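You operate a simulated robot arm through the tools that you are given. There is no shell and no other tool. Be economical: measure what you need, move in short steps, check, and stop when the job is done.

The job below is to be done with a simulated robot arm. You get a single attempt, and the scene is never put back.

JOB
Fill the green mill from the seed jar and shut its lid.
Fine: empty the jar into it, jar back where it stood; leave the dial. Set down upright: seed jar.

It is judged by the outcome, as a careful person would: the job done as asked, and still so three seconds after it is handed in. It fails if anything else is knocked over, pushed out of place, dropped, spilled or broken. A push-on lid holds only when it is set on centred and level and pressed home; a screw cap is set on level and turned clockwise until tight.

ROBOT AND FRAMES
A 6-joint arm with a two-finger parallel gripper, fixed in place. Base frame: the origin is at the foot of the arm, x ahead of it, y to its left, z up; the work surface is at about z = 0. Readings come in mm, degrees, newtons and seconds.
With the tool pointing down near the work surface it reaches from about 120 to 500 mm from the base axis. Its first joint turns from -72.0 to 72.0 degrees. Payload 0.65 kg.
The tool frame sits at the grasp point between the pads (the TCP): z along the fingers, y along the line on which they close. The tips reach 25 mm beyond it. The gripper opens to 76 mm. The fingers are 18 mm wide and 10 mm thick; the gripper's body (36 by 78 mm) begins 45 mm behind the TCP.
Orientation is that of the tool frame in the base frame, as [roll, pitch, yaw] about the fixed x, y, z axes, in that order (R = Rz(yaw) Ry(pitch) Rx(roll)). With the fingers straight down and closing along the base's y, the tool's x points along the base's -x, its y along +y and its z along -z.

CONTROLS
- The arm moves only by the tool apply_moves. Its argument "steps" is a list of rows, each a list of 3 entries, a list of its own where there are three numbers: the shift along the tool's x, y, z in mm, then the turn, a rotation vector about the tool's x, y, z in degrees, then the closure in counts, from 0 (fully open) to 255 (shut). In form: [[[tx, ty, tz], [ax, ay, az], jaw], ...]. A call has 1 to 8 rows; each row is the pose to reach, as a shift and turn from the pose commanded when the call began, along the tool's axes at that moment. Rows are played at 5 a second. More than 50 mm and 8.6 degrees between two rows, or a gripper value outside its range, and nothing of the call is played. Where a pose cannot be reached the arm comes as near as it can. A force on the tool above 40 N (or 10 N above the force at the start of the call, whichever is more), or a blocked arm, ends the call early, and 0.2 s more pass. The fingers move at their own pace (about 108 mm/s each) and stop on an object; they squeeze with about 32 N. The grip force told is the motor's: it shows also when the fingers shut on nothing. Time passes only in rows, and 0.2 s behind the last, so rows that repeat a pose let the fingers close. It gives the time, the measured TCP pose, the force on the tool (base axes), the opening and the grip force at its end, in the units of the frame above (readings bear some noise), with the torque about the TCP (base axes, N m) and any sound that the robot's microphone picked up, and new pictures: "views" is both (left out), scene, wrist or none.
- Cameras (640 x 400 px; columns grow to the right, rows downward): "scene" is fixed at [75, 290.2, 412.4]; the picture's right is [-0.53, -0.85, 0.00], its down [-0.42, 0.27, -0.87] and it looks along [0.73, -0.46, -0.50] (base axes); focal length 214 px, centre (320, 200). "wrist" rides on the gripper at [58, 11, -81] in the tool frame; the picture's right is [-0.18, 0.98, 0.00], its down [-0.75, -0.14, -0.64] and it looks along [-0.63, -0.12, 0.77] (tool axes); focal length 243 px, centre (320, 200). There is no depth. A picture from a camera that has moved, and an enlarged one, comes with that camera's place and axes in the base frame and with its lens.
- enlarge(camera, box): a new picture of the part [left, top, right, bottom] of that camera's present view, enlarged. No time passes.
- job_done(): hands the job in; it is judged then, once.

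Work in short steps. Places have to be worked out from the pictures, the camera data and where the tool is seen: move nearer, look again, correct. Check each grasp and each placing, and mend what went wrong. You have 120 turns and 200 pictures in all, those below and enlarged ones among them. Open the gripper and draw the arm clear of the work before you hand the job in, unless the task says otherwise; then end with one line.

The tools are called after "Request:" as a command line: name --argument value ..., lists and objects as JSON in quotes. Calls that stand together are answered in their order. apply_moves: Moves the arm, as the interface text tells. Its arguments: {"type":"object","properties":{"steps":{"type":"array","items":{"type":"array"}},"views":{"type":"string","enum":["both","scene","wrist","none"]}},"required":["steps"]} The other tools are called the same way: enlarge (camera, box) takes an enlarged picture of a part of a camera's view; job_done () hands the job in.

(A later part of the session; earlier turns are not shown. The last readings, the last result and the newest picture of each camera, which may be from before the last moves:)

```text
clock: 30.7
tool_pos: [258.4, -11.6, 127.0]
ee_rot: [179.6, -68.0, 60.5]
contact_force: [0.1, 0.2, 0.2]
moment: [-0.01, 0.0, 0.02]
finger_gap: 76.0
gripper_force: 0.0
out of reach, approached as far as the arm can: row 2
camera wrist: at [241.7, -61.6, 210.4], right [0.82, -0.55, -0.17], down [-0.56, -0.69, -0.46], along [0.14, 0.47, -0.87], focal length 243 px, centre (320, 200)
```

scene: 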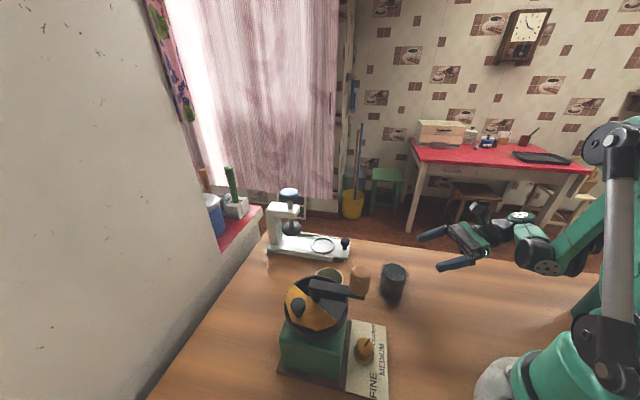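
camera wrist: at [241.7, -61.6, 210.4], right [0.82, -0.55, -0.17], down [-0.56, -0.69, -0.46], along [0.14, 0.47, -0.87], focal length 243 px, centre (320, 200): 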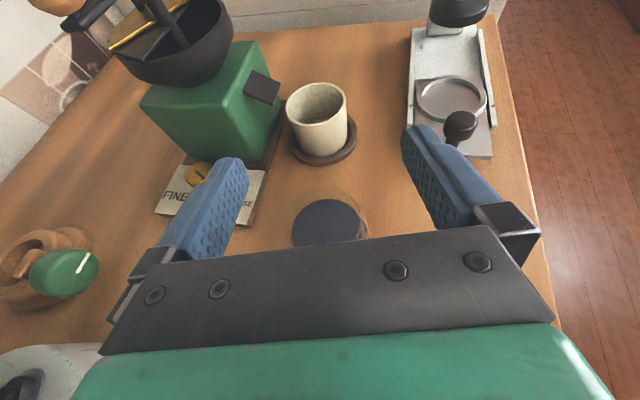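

The reach floor at this tilt is z≈127. I'll steepen the tool to about 45° and try descending again.

Request:
apply_moves --steps '[[[0, -2, -1], [0, -7.7, 0], 0], [[-1, -4, -2], [0, -15.4, 0], 0], [[-1.5, -7, -3.6], [0, -23, 0], 0]]' --views "none"

Request:
apply_moves --steps '[[[-10, 0, 10], [0, 0, 0], 0], [[-20, 0, 20], [0, 0, 0], 0]]' --views "wrist"

```text
clock: 31.5
tool_pos: [251.5, -11.7, 128.3]
ee_rot: [179.7, -45.1, 60.2]
contact_force: [0.1, 0.0, -0.4]
moment: [-0.05, 0.01, -0.02]
finger_gap: 75.9
gripper_force: 0.2
```

```text
clock: 32.1
tool_pos: [252.3, -11.4, 98.5]
ee_rot: [179.8, -45.1, 60.3]
contact_force: [-0.5, 0.2, -0.3]
moment: [-0.02, -0.04, 0.0]
finger_gap: 76.3
gripper_force: 0.1
camera wrist: at [252.0, -30.1, 196.6], right [0.79, -0.6, -0.13], down [-0.61, -0.79, -0.08], along [-0.05, 0.14, -0.99], focal length 243 px, centre (320, 200)
```

wrist: 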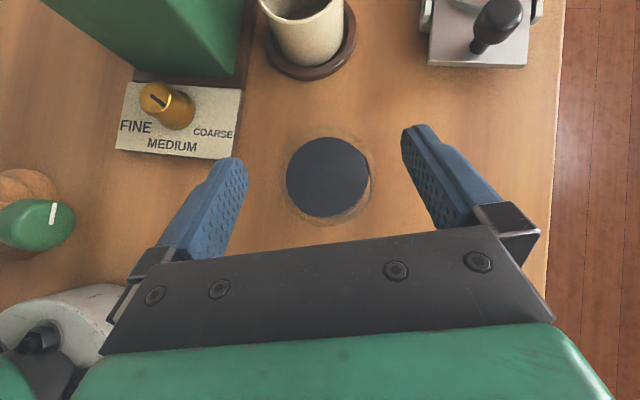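

The jar is centred between the fingers with 0.7 mm lateral error. I'll descend vertically toward z≈52 with the fingers straddling it.

Request:
apply_moves --steps '[[[-8, 0, 8], [0, 0, 0], 0], [[-16, 0, 16], [0, 0, 0], 0], [[-24, 0, 24], [0, 0, 0], 0]]' --views "both"

```text
clock: 32.9
tool_pos: [253.8, -14.4, 75.3]
ee_rot: [179.9, -44.9, 60.4]
contact_force: [-0.4, 0.6, 0.1]
moment: [-0.02, -0.02, -0.01]
finger_gap: 76.0
gripper_force: 0.0
out of reach, approached as far as the arm can: row 3
camera wrist: at [255.5, -31.9, 171.6], right [0.79, -0.6, -0.13], down [-0.61, -0.79, -0.08], along [-0.05, 0.14, -0.99], focal length 243 px, centre (320, 200)
```

scene: 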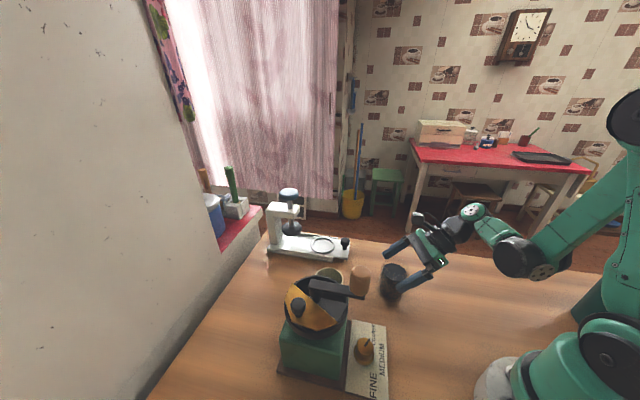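
wrist: 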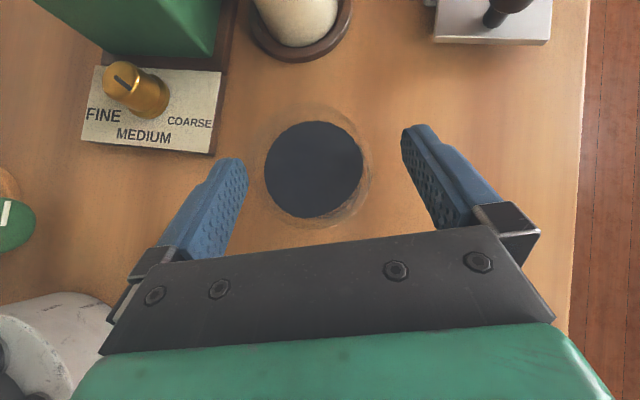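

At 45° the floor is z≈77, and it seems tied to how close the wrist is to the base. Turning the heading to about 105° moves the wrist outward, so I'll rise, rotate and test again.

Request:
apply_moves --steps '[[[20, 0, -20], [0, 0, 0], 0], [[39, 1, -39], [5.3, 0, -5.3], 0], [[40, 2, -38], [10.6, 0, -10.6], 0], [[40, 3, -38], [15.9, 0, -15.9], 0], [[40.6, 4, -37.1], [21.2, 0, -21.2], 0], [[40.6, 4.3, -37.1], [26.5, 0, -26.5], 0], [[40.6, 4.3, -37.1], [31.8, 0, -31.8], 0]]' --views "none"

Request:
apply_moves --steps '[[[-10, 0, 10], [0, 0, 0], 0], [[-20, 0, 20], [0, 0, 0], 0]]' --views "wrist"

```text
clock: 34.5
tool_pos: [261.9, -8.5, 130.0]
ee_rot: [179.5, -44.7, 105.5]
contact_force: [0.4, -1.0, 0.0]
moment: [-0.02, 0.03, 0.01]
finger_gap: 75.9
gripper_force: 0.1
out of reach, approached as far as the arm can: row 7
```

```text
clock: 35.1
tool_pos: [261.8, -7.7, 102.0]
ee_rot: [179.6, -44.8, 105.3]
contact_force: [-0.2, -0.3, -0.1]
moment: [0.01, 0.06, 0.01]
finger_gap: 76.0
gripper_force: 0.0
camera wrist: at [275.6, -19.3, 198.9], right [0.98, 0.13, -0.12], down [0.12, -0.99, -0.07], along [-0.13, 0.06, -0.99], focal length 243 px, centre (320, 200)
```

wrist: 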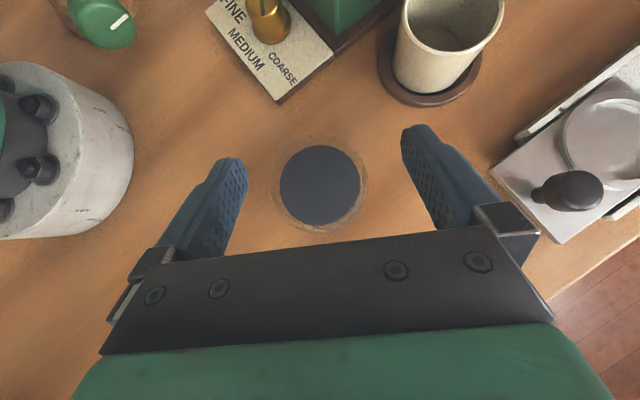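

Lower descent works here. The jar is at (256.5,-3.5), so I'll shift 4 mm laterally and keep descending.

Request:
apply_moves --steps '[[[-2, -4, -2], [0, 0, 0], 0], [[-12, -4, 8], [0, 0, 0], 0], [[-22, -4, 18], [0, 0, 0], 0]]' --views "wrist"

```text
clock: 35.9
tool_pos: [261.1, -7.9, 72.9]
ee_rot: [179.5, -44.6, 105.3]
contact_force: [0.0, 0.6, -0.2]
moment: [-0.01, 0.01, 0.0]
finger_gap: 76.1
gripper_force: 0.1
out of reach, approached as far as the arm can: row 1, 2, 3
camera wrist: at [273.4, -19.5, 170.3], right [0.98, 0.13, -0.12], down [0.12, -0.99, -0.07], along [-0.13, 0.06, -0.99], focal length 243 px, centre (320, 200)
```

wrist: 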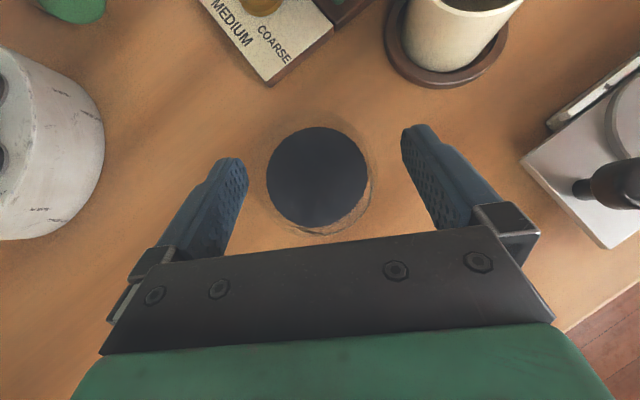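

It goes low enough here but is limited in x. A slightly smaller heading (95°) should free it, so I'll rise 20 mm, rotate back 10° with the correction, and descend again.

Request:
apply_moves --steps '[[[14, 0, -14], [0, 0, 0], 0], [[12.3, -4.8, -15.7], [-7.07, 0, 7.07], 0], [[12.3, -4.8, -15.7], [-7.07, 0, 7.07], 0], [[-1.7, -4.8, -1.7], [-7.07, 0, 7.07], 0], [[-8.7, -4.8, 5.3], [-7.07, 0, 7.07], 0]]' --views "wrist"

```text
refused: row 2 steps farther than a row can; nothing moved
```

Splitting the rotation into two rows.

Request:
apply_moves --steps '[[[14, 0, -14], [0, 0, 0], 0], [[13, -2.4, -15], [-3.5, 0, 3.5], 0], [[12.3, -4.8, -15.7], [-7.07, 0, 7.07], 0], [[-1.7, -4.8, -1.7], [-7.07, 0, 7.07], 0], [[-8.7, -4.8, 5.3], [-7.07, 0, 7.07], 0]]' --views "wrist"

```text
clock: 37.1
tool_pos: [257.7, -12.3, 63.1]
ee_rot: [179.6, -44.9, 95.2]
contact_force: [-1.0, -0.5, -0.5]
moment: [0.02, 0.01, 0.01]
finger_gap: 76.1
gripper_force: 0.0
camera wrist: at [268.1, -25.5, 160.7], right [0.99, -0.04, -0.13], down [-0.05, -1.0, -0.08], along [-0.12, 0.08, -0.99], focal length 243 px, centre (320, 200)
```

wrist: 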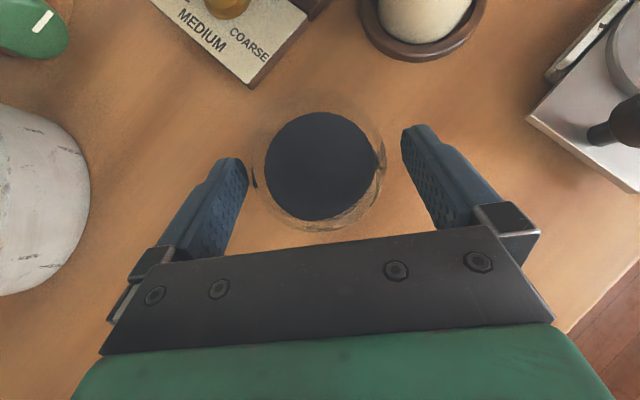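

All poses were reached with the jar centred. I'll go down a further 12 mm.

Request:
apply_moves --steps '[[[-4, 0, 4], [0, 0, 0], 0], [[-8.5, 0, 8.5], [0, 0, 0], 0], [[-8.5, 0, 8.5], [0, 0, 0], 0]]' --views "both"

Request:
enlarge --camera "scene" --box '[350, 210, 460, 310]'

```text
clock: 37.9
tool_pos: [257.0, -10.7, 52.1]
ee_rot: [179.8, -45.0, 95.3]
contact_force: [0.3, 0.5, -0.1]
moment: [-0.01, 0.0, 0.01]
finger_gap: 76.1
gripper_force: 0.1
camera wrist: at [267.9, -25.5, 148.8], right [0.99, -0.04, -0.13], down [-0.05, -1.0, -0.08], along [-0.12, 0.08, -0.99], focal length 243 px, centre (320, 200)
```

scene: 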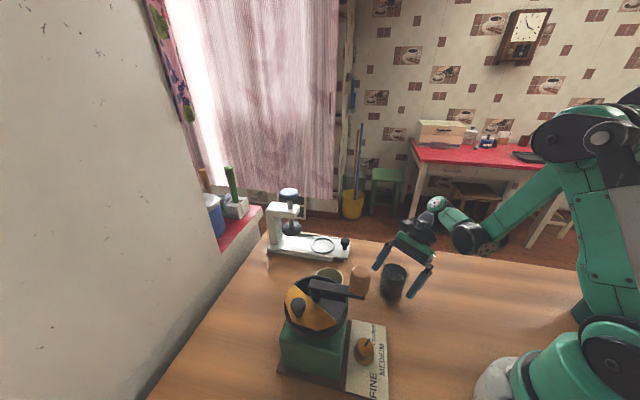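
wrist: 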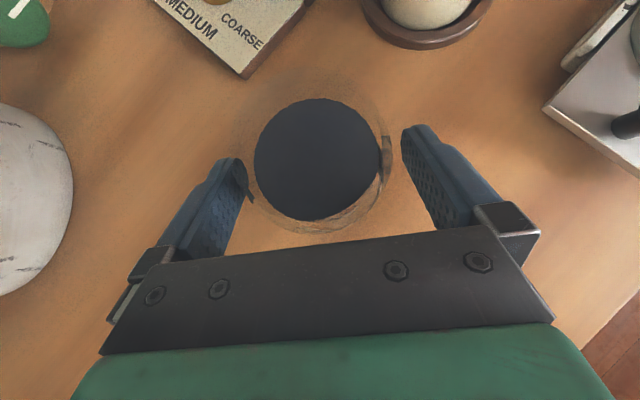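

```text
4.00 times, centred on (405, 260) of scene
camera zoom: at [75.0, 290.2, 412.4], right [-0.53, -0.85, 0.0], down [-0.42, 0.27, -0.87], along [0.73, -0.46, -0.5], focal length 858 px, centre (-20, -40)
```

zoom: 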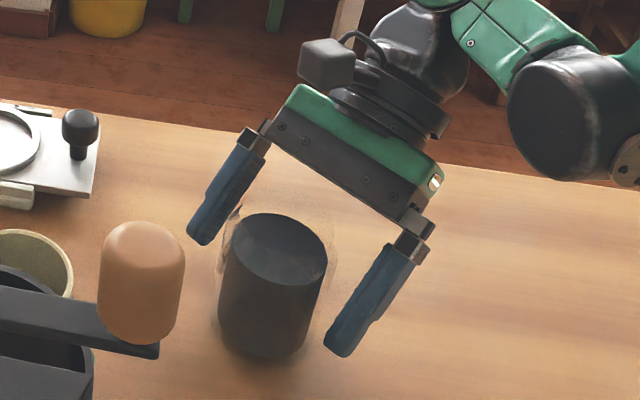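

The fingers straddle the jar well at z=52. Closing on it.

Request:
apply_moves --steps '[[[0, 0, 0], [0, 0, 0], 40], [[0, 0, 0], [0, 0, 0], 60], [[0, 0, 0], [0, 0, 0], 100], [[0, 0, 0], [0, 0, 0], 140]]' --views "wrist"

```text
clock: 38.9
tool_pos: [255.9, -10.5, 51.6]
ee_rot: [179.7, -45.0, 95.4]
contact_force: [0.0, 0.8, -0.1]
moment: [-0.02, 0.03, 0.0]
finger_gap: 57.9
gripper_force: 31.5
camera wrist: at [267.9, -25.5, 148.9], right [0.99, -0.04, -0.13], down [-0.05, -1.0, -0.08], along [-0.12, 0.08, -0.99], focal length 243 px, centre (320, 200)
```

wrist: 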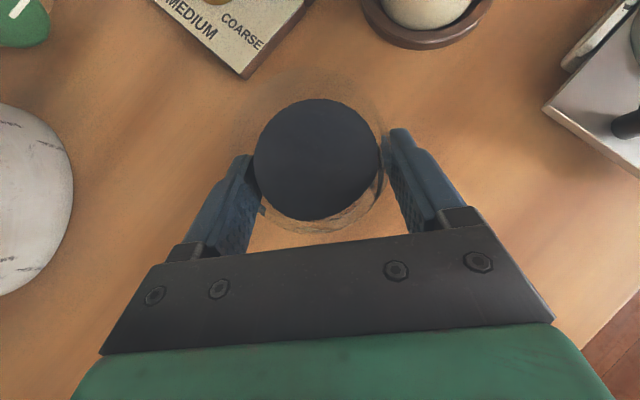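

The grip is firm at 57.9 mm. I'll lift straight up in stages.

Request:
apply_moves --steps '[[[3.5, 0, -3.5], [0, 0, 0], 140], [[14, 0, -14], [0, 0, 0], 140], [[30, 0, -30], [0, 0, 0], 140], [[50, 0, -50], [0, 0, 0], 140]]' --views "both"

```text
clock: 39.9
tool_pos: [257.5, -10.8, 123.1]
ee_rot: [179.7, -44.9, 95.3]
contact_force: [0.1, 0.6, -1.1]
moment: [-0.02, 0.01, -0.02]
finger_gap: 51.2
gripper_force: 32.0
camera wrist: at [268.4, -25.3, 219.9], right [0.99, -0.04, -0.13], down [-0.05, -1.0, -0.08], along [-0.12, 0.08, -0.99], focal length 243 px, centre (320, 200)
```

scene: 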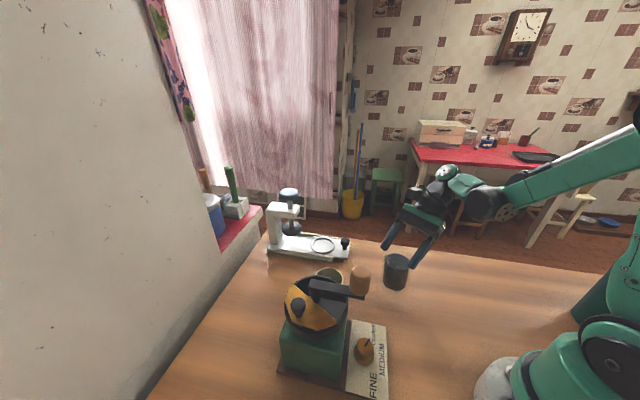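
wrist: 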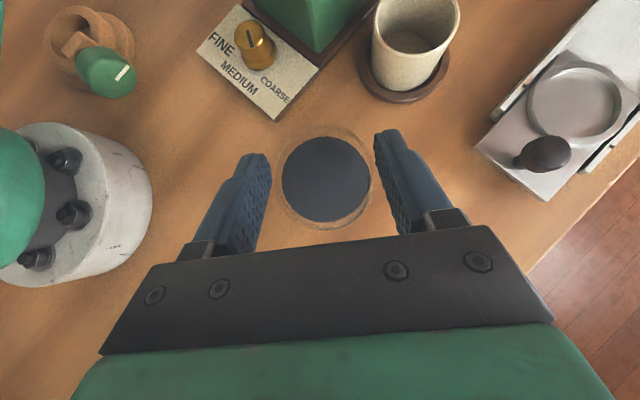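

The gap fell to 51 mm, so the jar may have slipped. I'll look closely.

Request:
enlarge --camera "scene" --box '[350, 210, 460, 310]'

Request:
enlarge --camera "wrist" --box '[220, 90, 440, 250]'

```text
4.00 times, centred on (405, 260) of scene
camera zoom: at [75.0, 290.2, 412.4], right [-0.53, -0.85, 0.0], down [-0.42, 0.27, -0.87], along [0.73, -0.46, -0.5], focal length 858 px, centre (-20, -40)
```

zoom: 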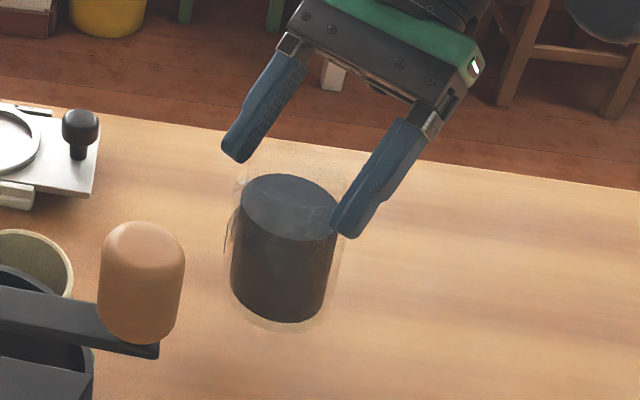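

```text
2.50 times, centred on (330, 170) of wrist
camera zoom: at [268.4, -25.3, 219.9], right [0.99, -0.04, -0.13], down [-0.05, -1.0, -0.08], along [-0.12, 0.08, -0.99], focal length 606 px, centre (295, 275)
```

zoom: 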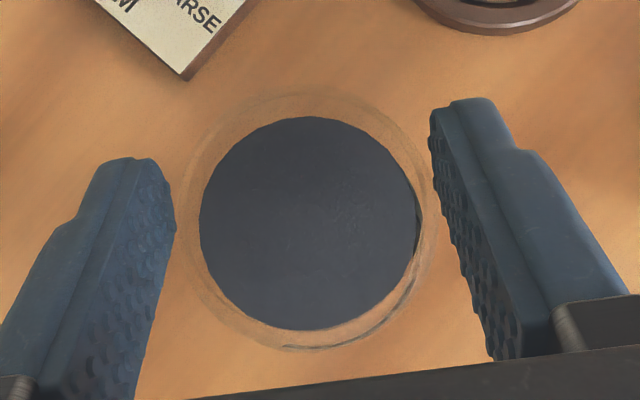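

The jar has slipped about 43 mm and hangs by its rim at the fingertips. I'll gently lower it straight back to the table at once.

Request:
apply_moves --steps '[[[-4, 0, 4], [0, 0, 0], 140], [[-9, 0, 9], [0, 0, 0], 140], [[-14, 0, 14], [0, 0, 0], 140], [[-17, 0, 17], [0, 0, 0], 140], [[-19, 0, 19], [0, 0, 0], 140]]' --views "both"

Request:
enlarge --camera "scene" --box '[350, 210, 460, 310]'

```text
clock: 41.1
tool_pos: [256.9, -11.1, 96.1]
ee_rot: [179.8, -45.1, 95.3]
contact_force: [1.1, -0.3, -2.1]
moment: [-0.01, 0.0, -0.02]
finger_gap: 51.0
gripper_force: 31.7
camera wrist: at [268.2, -25.9, 192.5], right [0.99, -0.04, -0.13], down [-0.05, -1.0, -0.08], along [-0.12, 0.08, -0.99], focal length 243 px, centre (320, 200)
```

scene: 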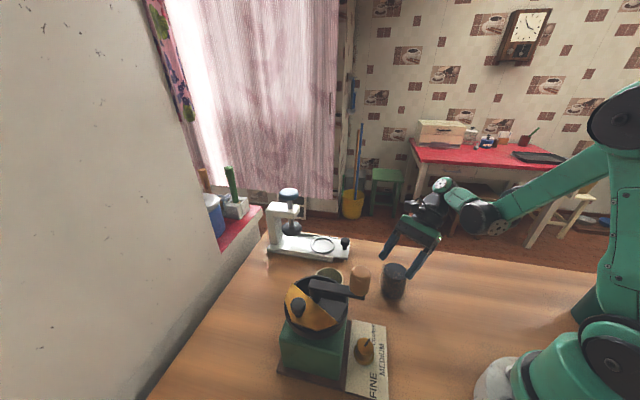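
wrist: 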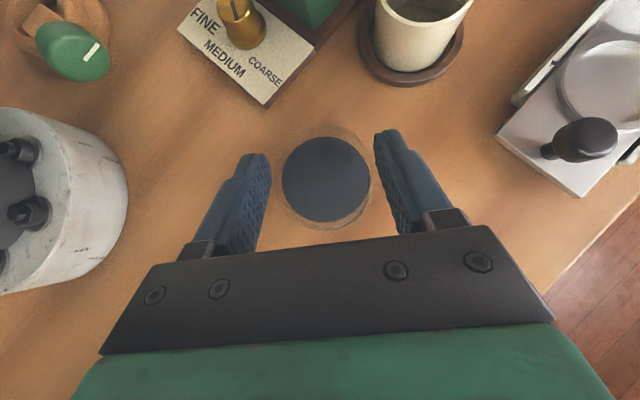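

```text
4.00 times, centred on (405, 260) of scene
camera zoom: at [75.0, 290.2, 412.4], right [-0.53, -0.85, 0.0], down [-0.42, 0.27, -0.87], along [0.73, -0.46, -0.5], focal length 858 px, centre (-20, -40)
```

zoom: 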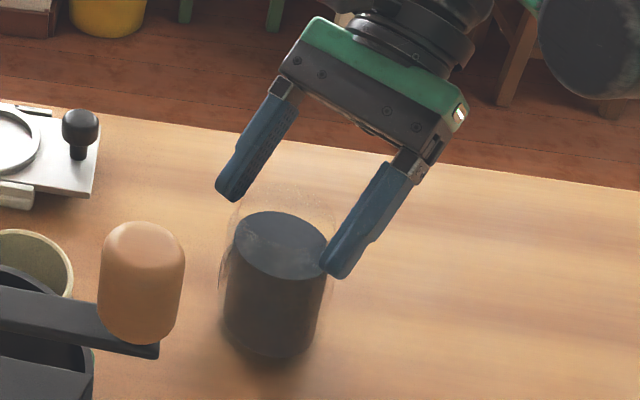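

The jar seems about 1 mm above the table. I'll lower it until it touches.

Request:
apply_moves --steps '[[[-0.5, 0, 0.5], [0, 0, 0], 140], [[-1, 0, 1], [0, 0, 0], 140], [[-1.5, 0, 1.5], [0, 0, 0], 140]]' --views "none"

```text
clock: 41.9
tool_pos: [256.8, -11.7, 93.7]
ee_rot: [179.8, -45.3, 95.4]
contact_force: [-5.7, -3.3, 31.6]
moment: [-0.06, -0.06, -0.02]
finger_gap: 50.9
gripper_force: 32.4
```

It's seated (31 N upward contact). I'll ease off 1 mm and zoom in on how the fingers hold the jar and on its shape.

Request:
apply_moves --steps '[[[0.6, 0, -0.6], [0, 0, 0], 140], [[1, 0, -1], [0, 0, 0], 140]]' --views "none"

Request:
enlarge --camera "scene" --box '[380, 245, 430, 305]'

Request:
enlarge --camera "wrist" --box '[255, 120, 395, 240]'

```text
clock: 42.5
tool_pos: [257.0, -11.3, 95.1]
ee_rot: [179.7, -44.8, 95.1]
contact_force: [0.6, -0.9, -1.7]
moment: [0.0, 0.0, 0.0]
finger_gap: 51.0
gripper_force: 31.6
```

```text
6.67 times, centred on (405, 275) of scene
camera zoom: at [75.1, 290.2, 412.4], right [-0.53, -0.85, 0.0], down [-0.42, 0.27, -0.87], along [0.73, -0.46, -0.5], focal length 1430 px, centre (-247, -300)
```

zoom: 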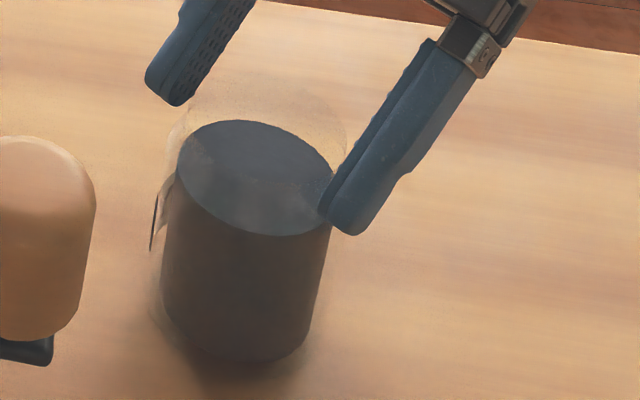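

```text
3.33 times, centred on (325, 180) of wrist
camera zoom: at [268.2, -26.0, 191.1], right [0.99, -0.04, -0.13], down [-0.05, -1.0, -0.07], along [-0.12, 0.08, -0.99], focal length 809 px, centre (303, 267)
```

zoom: 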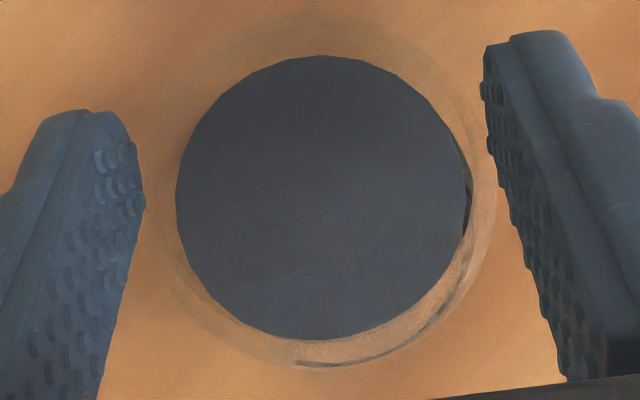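

The jar has a narrower neck (~51 mm) below the rim and still stands in place at (256.5,-4). I'll open, regrip lower on the body with full closure, and test with a very slow lift.

Request:
apply_moves --steps '[[[0, 0, 0], [0, 0, 0], 60], [[0, 0, 0], [0, 0, 0], 0], [[-9, 0, 9], [0, 0, 0], 0], [[-18, 0, 18], [0, 0, 0], 0], [[-27, 0, 27], [0, 0, 0], 0], [[-36, 0, 36], [0, 0, 0], 0]]' --views "both"

Request:
enlarge --camera "wrist" --box '[220, 80, 420, 240]'

```text
clock: 43.9
tool_pos: [257.7, -10.5, 42.7]
ee_rot: [179.7, -45.0, 95.3]
contact_force: [0.7, -0.6, -0.1]
moment: [0.01, 0.01, 0.01]
finger_gap: 76.2
gripper_force: 0.0
camera wrist: at [268.5, -25.1, 141.0], right [0.99, -0.04, -0.13], down [-0.05, -1.0, -0.08], along [-0.12, 0.08, -0.99], focal length 243 px, centre (320, 200)
```

scene: 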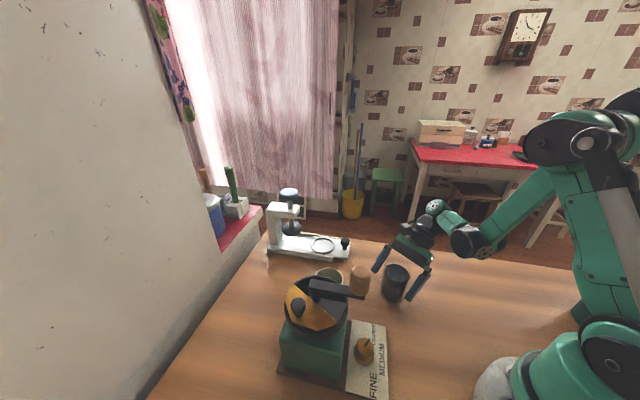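
wrist: 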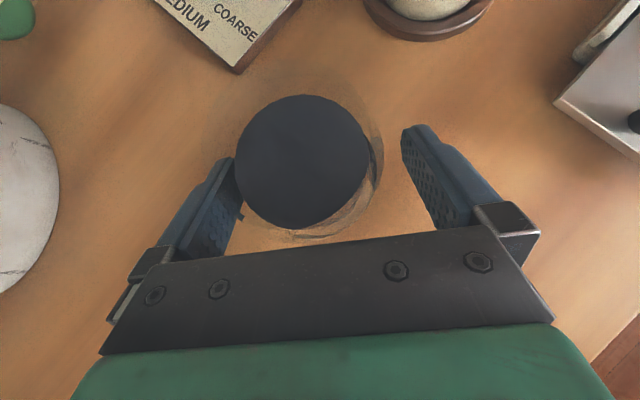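

```text
2.50 times, centred on (320, 160) of wrist
camera zoom: at [268.5, -25.1, 141.0], right [0.99, -0.04, -0.13], down [-0.05, -1.0, -0.08], along [-0.12, 0.08, -0.99], focal length 606 px, centre (320, 300)
```

zoom: 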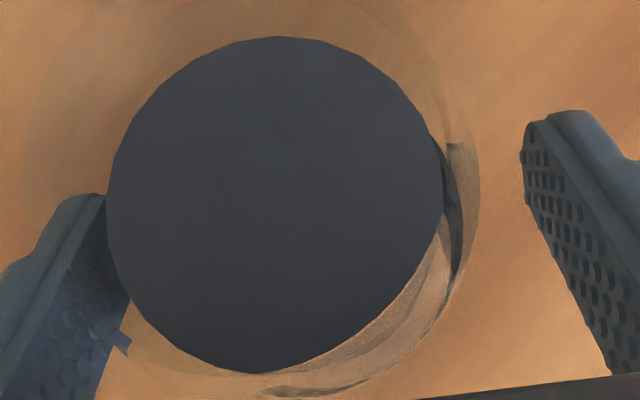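

I'm at z=43 around the body; the jar sits ~2 mm toward the left finger. I'll shift 2 mm that way, close fully, and lift only 4 mm slowly.

Request:
apply_moves --steps '[[[0, -2, 0], [0, 0, 0], 40], [[0, -2, 0], [0, 0, 0], 60], [[0, -2, 0], [0, 0, 0], 255], [[0, -2, 0], [0, 0, 0], 255], [[0, -2, 0], [0, 0, 0], 255]]' --views "none"

Request:
apply_moves --steps '[[[0.7, 0, -0.7], [0, 0, 0], 255], [[1.4, 0, -1.4], [0, 0, 0], 255], [[2.1, 0, -2.1], [0, 0, 0], 255], [[2.8, 0, -2.8], [0, 0, 0], 255], [[3.5, 0, -3.5], [0, 0, 0], 255]]' --views "both"

Request:
enlarge --camera "scene" --box '[365, 245, 425, 305]'

```text
clock: 45.1
tool_pos: [255.8, -10.9, 43.1]
ee_rot: [179.8, -45.1, 95.4]
contact_force: [0.1, 0.3, 0.4]
moment: [0.01, 0.01, -0.01]
finger_gap: 54.8
gripper_force: 31.9
```

```text
clock: 46.3
tool_pos: [254.7, -10.3, 49.3]
ee_rot: [179.7, -45.0, 95.3]
contact_force: [-0.2, -0.4, -1.7]
moment: [0.0, -0.02, 0.03]
finger_gap: 55.0
gripper_force: 32.3
camera wrist: at [266.0, -25.5, 145.8], right [0.99, -0.04, -0.13], down [-0.05, -1.0, -0.08], along [-0.12, 0.08, -0.99], focal length 243 px, centre (320, 200)
```

scene: 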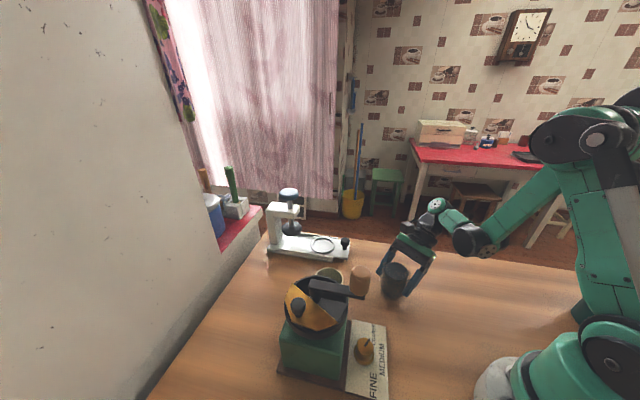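
wrist: 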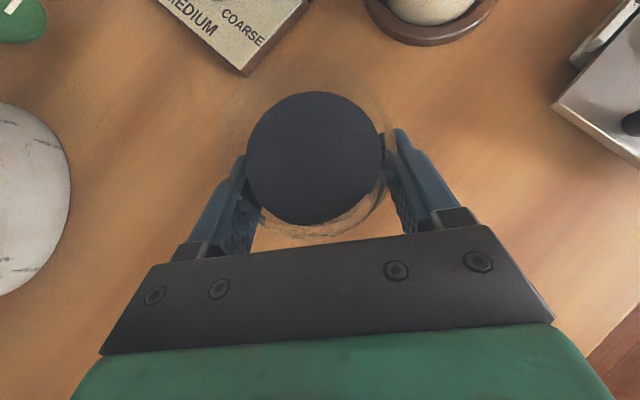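

```text
6.67 times, centred on (395, 275) of scene
camera zoom: at [75.0, 290.2, 412.4], right [-0.53, -0.85, 0.0], down [-0.42, 0.27, -0.87], along [0.73, -0.46, -0.5], focal length 1430 px, centre (-180, -300)
```

zoom: 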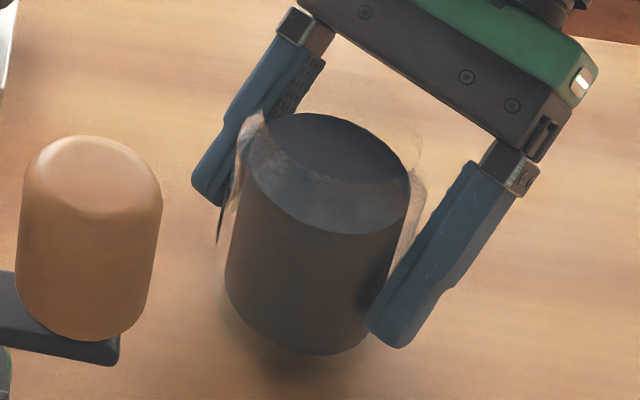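

The second grip (gap 55 mm) is holding with the weight on the tool at −1.7 N. I'll keep lifting slowly while checking the gap.

Request:
apply_moves --steps '[[[1.5, 0, -1.5], [0, 0, 0], 255], [[3, 0, -3], [0, 0, 0], 255], [[5, 0, -5], [0, 0, 0], 255], [[7, 0, -7], [0, 0, 0], 255], [[9, 0, -9], [0, 0, 0], 255], [[11, 0, -11], [0, 0, 0], 255]]' --views "wrist"

Request:
enlarge --camera "scene" --box '[365, 235, 425, 295]'

```text
clock: 47.7
tool_pos: [255.1, -11.4, 65.4]
ee_rot: [179.8, -45.1, 95.3]
contact_force: [0.2, -0.5, -1.2]
moment: [0.0, -0.03, 0.0]
finger_gap: 54.8
gripper_force: 31.4
camera wrist: at [266.2, -26.0, 161.6], right [0.99, -0.04, -0.13], down [-0.05, -1.0, -0.08], along [-0.12, 0.08, -0.99], focal length 243 px, centre (320, 200)
```

wrist: 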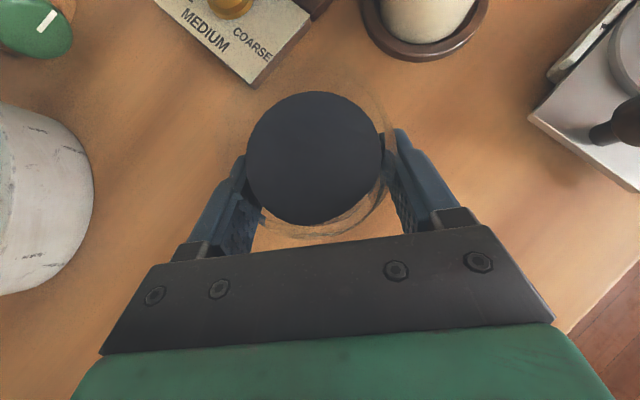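

```text
6.67 times, centred on (395, 265) of scene
camera zoom: at [75.0, 290.2, 412.4], right [-0.53, -0.85, 0.0], down [-0.42, 0.27, -0.87], along [0.73, -0.46, -0.5], focal length 1430 px, centre (-180, -233)
```

zoom: 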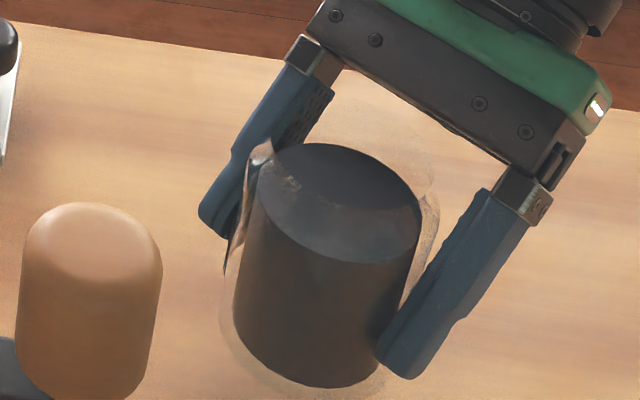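

The jar is held firmly with no slip. I'll carry it upright toward the mill, rising first and at moderate speed.

Request:
apply_moves --steps '[[[7, 1, -3], [0, 0, 0], 255], [[21, 3.5, -6], [0, 0, 0], 255], [[38, 7, -9], [0, 0, 0], 255], [[56, 10, -12], [0, 0, 0], 255], [[75, 14, -16], [0, 0, 0], 255], [[93, 18, -20], [0, 0, 0], 255], [[108, 21, -22], [0, 0, 0], 255], [[117, 23, -22], [0, 0, 0], 255]]' --views "both"

```text
clock: 49.5
tool_pos: [271.0, 57.8, 162.8]
ee_rot: [179.8, -45.0, 95.4]
contact_force: [-0.1, 0.7, -1.2]
moment: [-0.01, -0.02, 0.02]
finger_gap: 51.7
gripper_force: 32.3
camera wrist: at [283.1, 43.0, 260.0], right [0.99, -0.04, -0.13], down [-0.05, -1.0, -0.08], along [-0.12, 0.08, -0.99], focal length 243 px, centre (320, 200)
```

scene: 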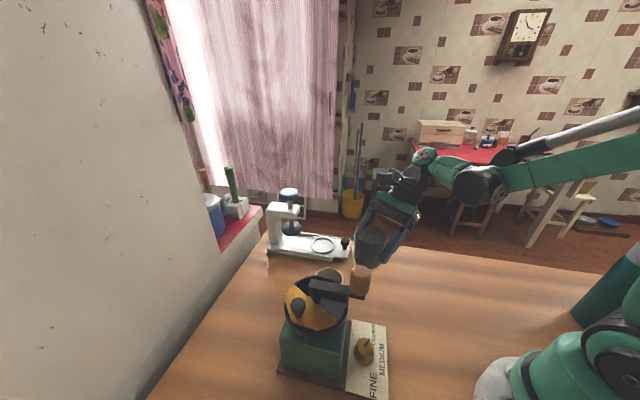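
wrist: 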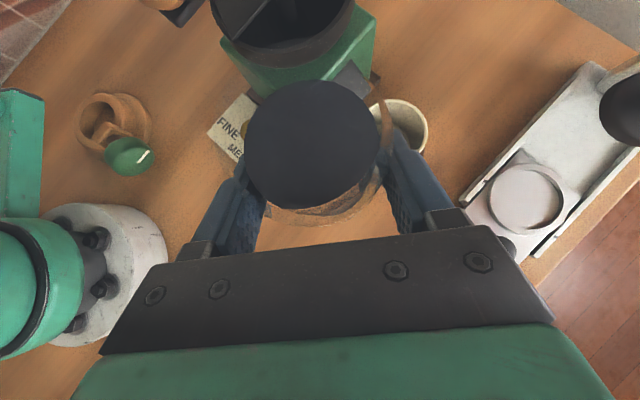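

The gap is now 51.7 mm, so the jar may have shifted in the grip. I'll zoom in to check its attitude.

Request:
enlarge --camera "wrist" --box '[200, 60, 440, 240]'

Request:
enlarge --camera "scene" --box '[330, 200, 420, 290]'

```text
2.22 times, centred on (320, 150) of wrist
camera zoom: at [283.1, 43.0, 260.0], right [0.99, -0.04, -0.13], down [-0.05, -1.0, -0.08], along [-0.12, 0.08, -0.99], focal length 539 px, centre (320, 311)
```

zoom: 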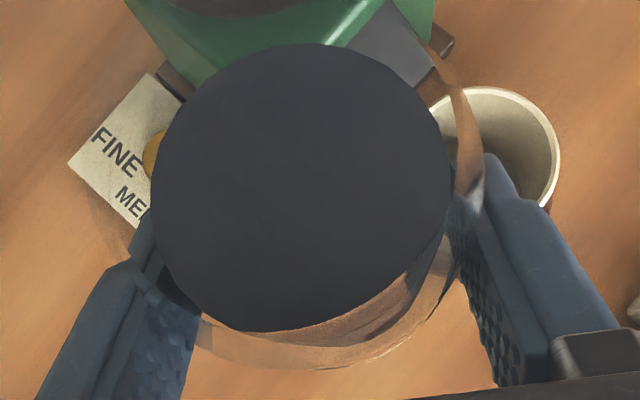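

```text
4.44 times, centred on (375, 245) of scene
camera zoom: at [75.0, 290.2, 412.4], right [-0.53, -0.85, 0.0], down [-0.42, 0.27, -0.87], along [0.73, -0.46, -0.5], focal length 953 px, centre (76, 0)
```

zoom: 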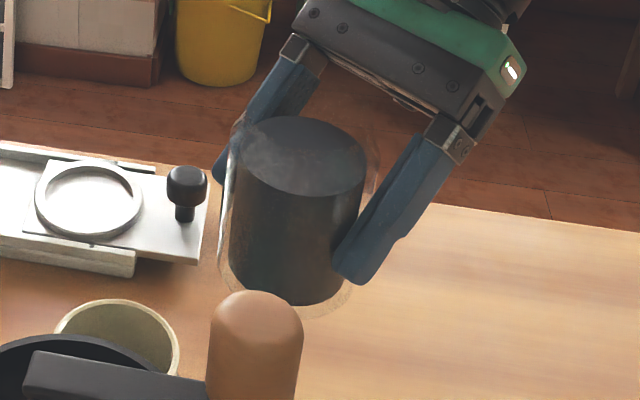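

The jar is creeping outward along the fingers because I'm holding it too near the tips. I'll carry it back to its spot, set it down, and take a deeper grip.

Request:
apply_moves --steps '[[[-10, -2, 2], [0, 0, 0], 255], [[-26, -5, 5], [0, 0, 0], 255], [[-45, -8.5, 8], [0, 0, 0], 255], [[-65, -12, 12], [0, 0, 0], 255], [[-85, -15.5, 16], [0, 0, 0], 255], [[-103, -19, 19], [0, 0, 0], 255], [[-115, -21, 22], [0, 0, 0], 255], [[-122.6, -22, 23], [0, 0, 0], 255]]' --views "both"

Request:
enlarge --camera "scene" --box '[360, 240, 430, 310]'

```text
clock: 51.3
tool_pos: [256.1, -13.4, 60.9]
ee_rot: [179.7, -44.9, 95.4]
contact_force: [-0.6, 0.3, -1.6]
moment: [-0.01, -0.01, 0.0]
finger_gap: 51.7
gripper_force: 32.2
camera wrist: at [267.5, -28.6, 156.5], right [0.99, -0.04, -0.13], down [-0.05, -1.0, -0.08], along [-0.12, 0.08, -0.99], focal length 243 px, centre (320, 200)
```

scene: 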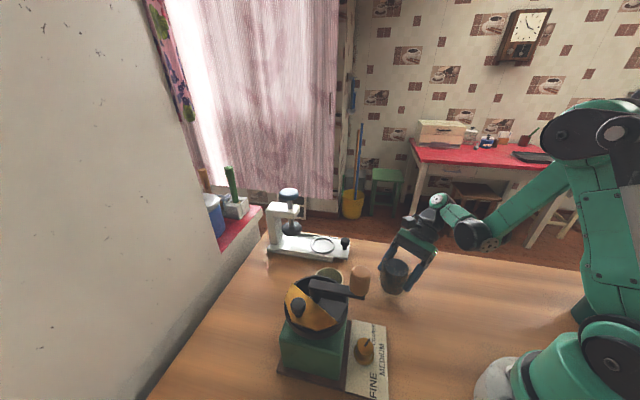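
wrist: 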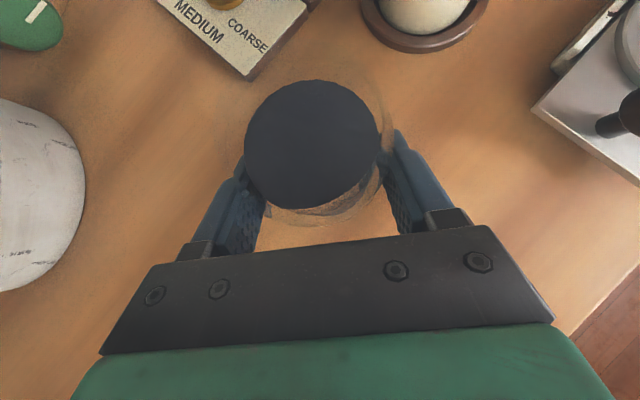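

```text
5.71 times, centred on (395, 275) of scene
camera zoom: at [75.0, 290.2, 412.4], right [-0.53, -0.85, 0.0], down [-0.42, 0.27, -0.87], along [0.73, -0.46, -0.5], focal length 1226 px, centre (-109, -229)
```

zoom: 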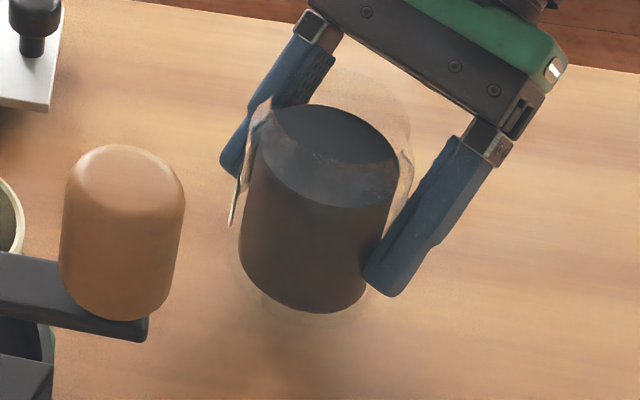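

The jar is about 13 mm above its spot. I'll lower it slowly until contact.

Request:
apply_moves --steps '[[[-2.8, 0, 2.8], [0, 0, 0], 255], [[-5.6, 0, 5.6], [0, 0, 0], 255], [[-7.8, 0, 7.8], [0, 0, 0], 255], [[-8.8, 0, 8.8], [0, 0, 0], 255]]' --views "none"

```text
clock: 52.3
tool_pos: [254.6, -14.3, 47.0]
ee_rot: [179.7, -45.0, 95.3]
contact_force: [-0.7, -0.6, -0.8]
moment: [-0.02, 0.01, -0.03]
finger_gap: 51.5
gripper_force: 31.5
```

Request:
apply_moves --steps '[[[-0.5, 0, 0.5], [0, 0, 0], 255], [[-1, 0, 1], [0, 0, 0], 255], [[-1.5, 0, 1.5], [0, 0, 0], 255]]' --views "none"

Request:
enlarge --camera "scene" --box '[360, 240, 430, 310]'

```text
clock: 53.1
tool_pos: [256.1, -13.9, 45.0]
ee_rot: [179.7, -45.0, 95.3]
contact_force: [-0.2, -0.1, -1.8]
moment: [0.0, 0.03, 0.03]
finger_gap: 52.0
gripper_force: 31.8
```

```text
5.71 times, centred on (395, 275) of scene
camera zoom: at [75.0, 290.2, 412.4], right [-0.53, -0.85, 0.0], down [-0.42, 0.27, -0.87], along [0.73, -0.46, -0.5], focal length 1226 px, centre (-109, -229)
```

zoom: 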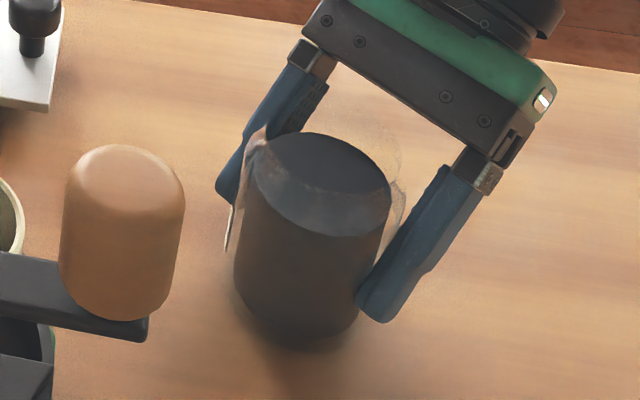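

Nearly seated, so I'll take another 1–2 mm.

Request:
apply_moves --steps '[[[-0.5, 0, 0.5], [0, 0, 0], 255], [[-1, 0, 1], [0, 0, 0], 255]]' --views "none"

```text
clock: 53.7
tool_pos: [257.3, -14.6, 43.5]
ee_rot: [179.7, -45.0, 95.3]
contact_force: [2.2, -3.4, 15.0]
moment: [0.07, 0.3, 0.03]
finger_gap: 51.6
gripper_force: 32.0
```

Seated at 15 N contact. I'll release, then move up ~10 mm and forward ~11 mm so the jar axis sits slightly behind the TCP.

Request:
apply_moves --steps '[[[0.5, 0, -0.5], [0, 0, 0], 200], [[0.5, 0, -0.5], [0, 0, 0], 60], [[0.5, 0, -0.5], [0, 0, 0], 0], [[4, 0, -4], [0, 0, 0], 0], [[7, 0, -7], [0, 0, 0], 0], [[12, 0, -2], [0, 0, 0], 0]]' --views "both"

Request:
enlarge --camera "wrist" --box '[200, 90, 440, 250]'

Request:
enlarge --camera "scene" --box '[360, 240, 430, 310]'

```text
clock: 55.1
tool_pos: [255.5, -6.9, 53.1]
ee_rot: [179.6, -44.9, 95.3]
contact_force: [-0.5, 0.1, 0.0]
moment: [-0.03, -0.01, -0.01]
finger_gap: 75.9
gripper_force: 0.0
camera wrist: at [267.0, -22.0, 150.5], right [0.99, -0.04, -0.13], down [-0.05, -1.0, -0.08], along [-0.12, 0.08, -0.99], focal length 243 px, centre (320, 200)
```

scene: 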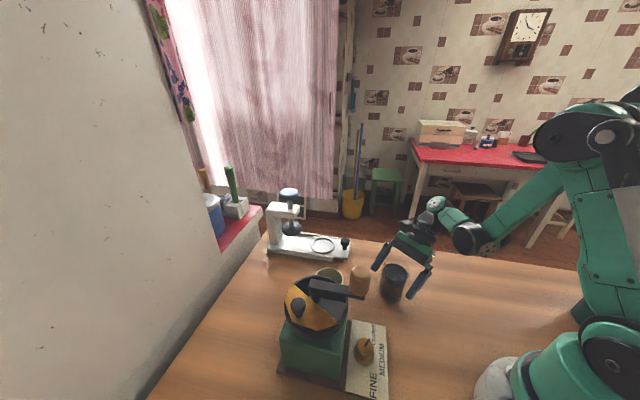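
wrist: 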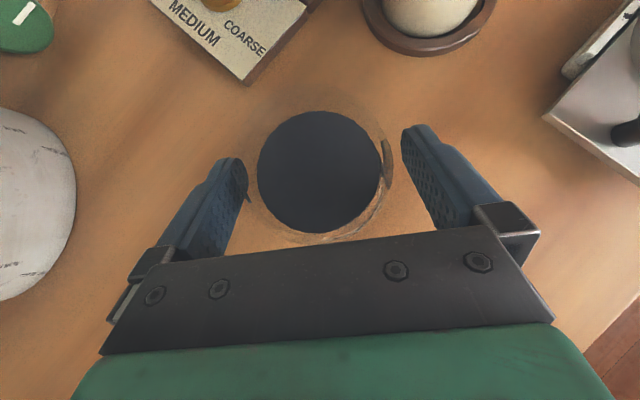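

```text
2.50 times, centred on (320, 170) of wrist
camera zoom: at [267.0, -22.0, 150.5], right [0.99, -0.04, -0.13], down [-0.05, -1.0, -0.08], along [-0.12, 0.08, -0.99], focal length 606 px, centre (320, 275)
```

zoom: 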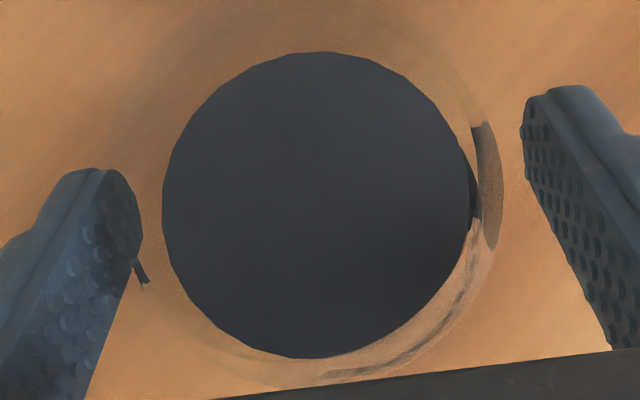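

```text
5.71 times, centred on (395, 275) of scene
camera zoom: at [75.0, 290.2, 412.4], right [-0.53, -0.85, 0.0], down [-0.42, 0.27, -0.87], along [0.73, -0.46, -0.5], focal length 1226 px, centre (-109, -229)
```

zoom: 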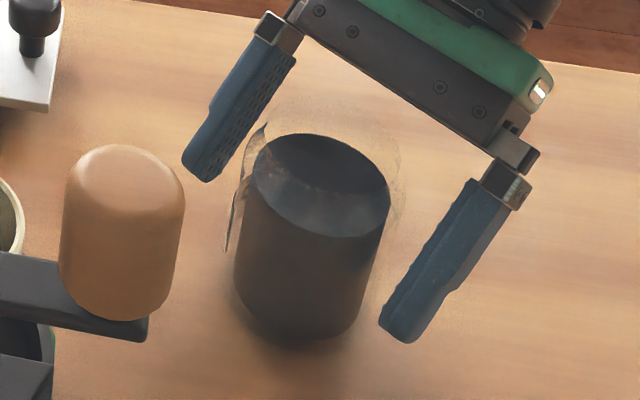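

The jar is back in its original place; the scene view matches to about 1 px. I'll advance 5 mm more for the deeper grip and close.

Request:
apply_moves --steps '[[[3.5, 0, 3.5], [0, 0, 0], 0], [[3.5, 0, 3.5], [0, 0, 0], 40], [[3.5, 0, 3.5], [0, 0, 0], 60], [[3.5, 0, 3.5], [0, 0, 0], 255], [[3.5, 0, 3.5], [0, 0, 0], 255], [[3.5, 0, 3.5], [0, 0, 0], 255]]' --views "wrist"

Request:
enlarge --camera "scene" --box '[360, 240, 430, 310]'

```text
clock: 56.5
tool_pos: [254.5, -2.2, 52.7]
ee_rot: [179.7, -45.0, 95.3]
contact_force: [0.0, 0.8, -0.2]
moment: [0.03, 0.09, -0.01]
finger_gap: 51.8
gripper_force: 32.7
camera wrist: at [266.4, -16.9, 150.2], right [0.99, -0.04, -0.13], down [-0.05, -1.0, -0.08], along [-0.12, 0.08, -0.99], focal length 243 px, centre (320, 200)
```

wrist: 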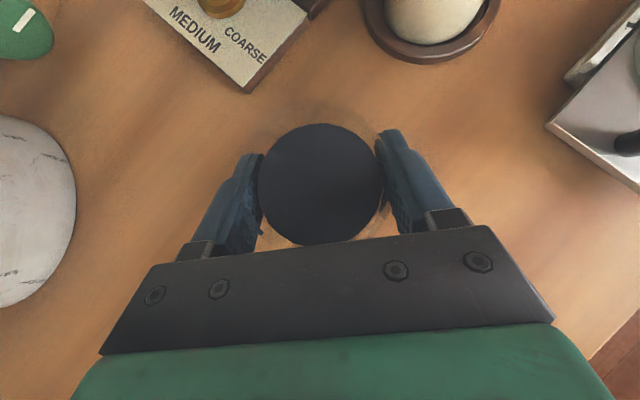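

```text
5.71 times, centred on (395, 275) of scene
camera zoom: at [75.0, 290.2, 412.4], right [-0.53, -0.85, 0.0], down [-0.42, 0.27, -0.87], along [0.73, -0.46, -0.5], focal length 1226 px, centre (-109, -229)
```

zoom: 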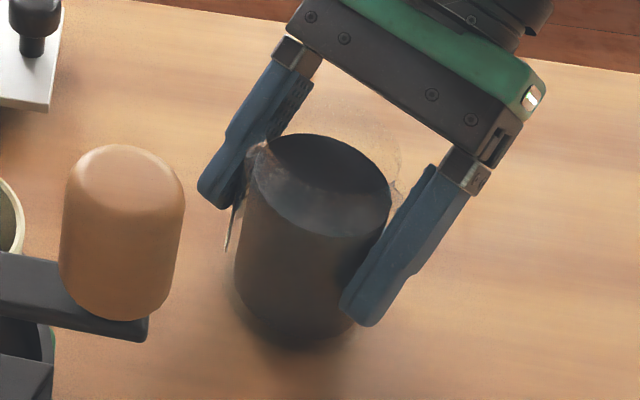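

The gap is 51.8 mm again, so that's the true glass diameter; the earlier wider readings were probably on the label. I'll test with a slow lift.

Request:
apply_moves --steps '[[[1.5, 0, -1.5], [0, 0, 0], 255], [[4, 0, -4], [0, 0, 0], 255], [[8, 0, -8], [0, 0, 0], 255], [[14, 0, -14], [0, 0, 0], 255], [[20, 0, -20], [0, 0, 0], 255], [[24, 0, -24], [0, 0, 0], 255]]' --views "wrist"

Request:
enlarge --camera "scene" --box '[360, 210, 430, 280]'

```text
clock: 57.9
tool_pos: [254.2, -1.3, 87.8]
ee_rot: [179.7, -45.0, 95.3]
contact_force: [-0.1, 0.4, -1.3]
moment: [-0.04, -0.03, 0.01]
finger_gap: 51.7
gripper_force: 32.1
camera wrist: at [265.9, -16.6, 184.4], right [0.99, -0.04, -0.13], down [-0.05, -1.0, -0.08], along [-0.12, 0.08, -0.99], focal length 243 px, centre (320, 200)
```

wrist: 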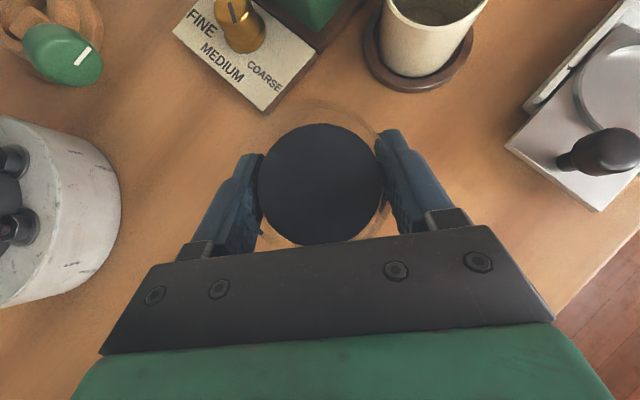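

```text
5.71 times, centred on (395, 245) of scene
camera zoom: at [75.0, 290.2, 412.4], right [-0.53, -0.85, 0.0], down [-0.42, 0.27, -0.87], along [0.73, -0.46, -0.5], focal length 1226 px, centre (-109, -57)
```

zoom: 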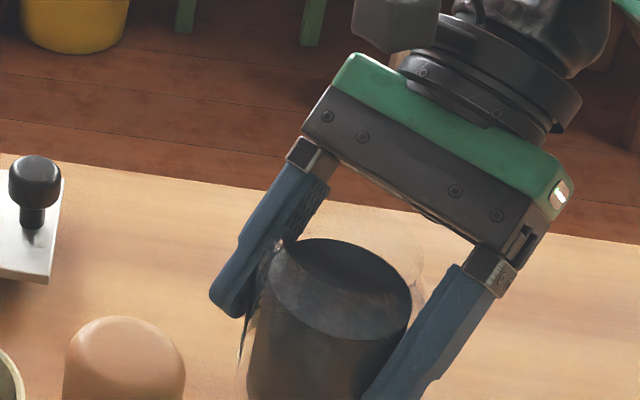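

No slip this time: same view and gap 51.7 mm. I'll carry the jar upright toward the mill, rising as I go.

Request:
apply_moves --steps '[[[10.6, 2, -3.5], [0, 0, 0], 255], [[28.3, 5, -8.5], [0, 0, 0], 255], [[49.5, 9, -12.7], [0, 0, 0], 255], [[72.1, 14, -15.6], [0, 0, 0], 255], [[96.1, 19, -17], [0, 0, 0], 255], [[118.8, 25, -17], [0, 0, 0], 255], [[137.2, 30, -15.6], [0, 0, 0], 255], [[149.9, 33, -14.1], [0, 0, 0], 255]]' --views "wrist"

```text
clock: 59.7
tool_pos: [278.9, 96.3, 202.1]
ee_rot: [179.8, -45.0, 95.2]
contact_force: [-0.9, 0.3, -1.1]
moment: [0.0, -0.01, 0.0]
finger_gap: 51.9
gripper_force: 32.2
camera wrist: at [290.0, 82.4, 300.5], right [0.99, -0.04, -0.13], down [-0.05, -1.0, -0.08], along [-0.12, 0.08, -0.99], focal length 243 px, centre (320, 200)
```

wrist: 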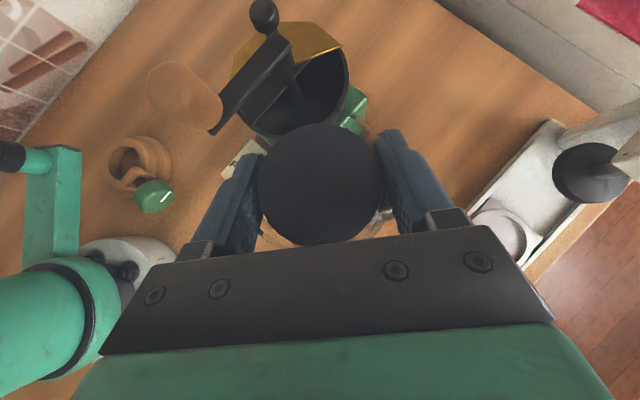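

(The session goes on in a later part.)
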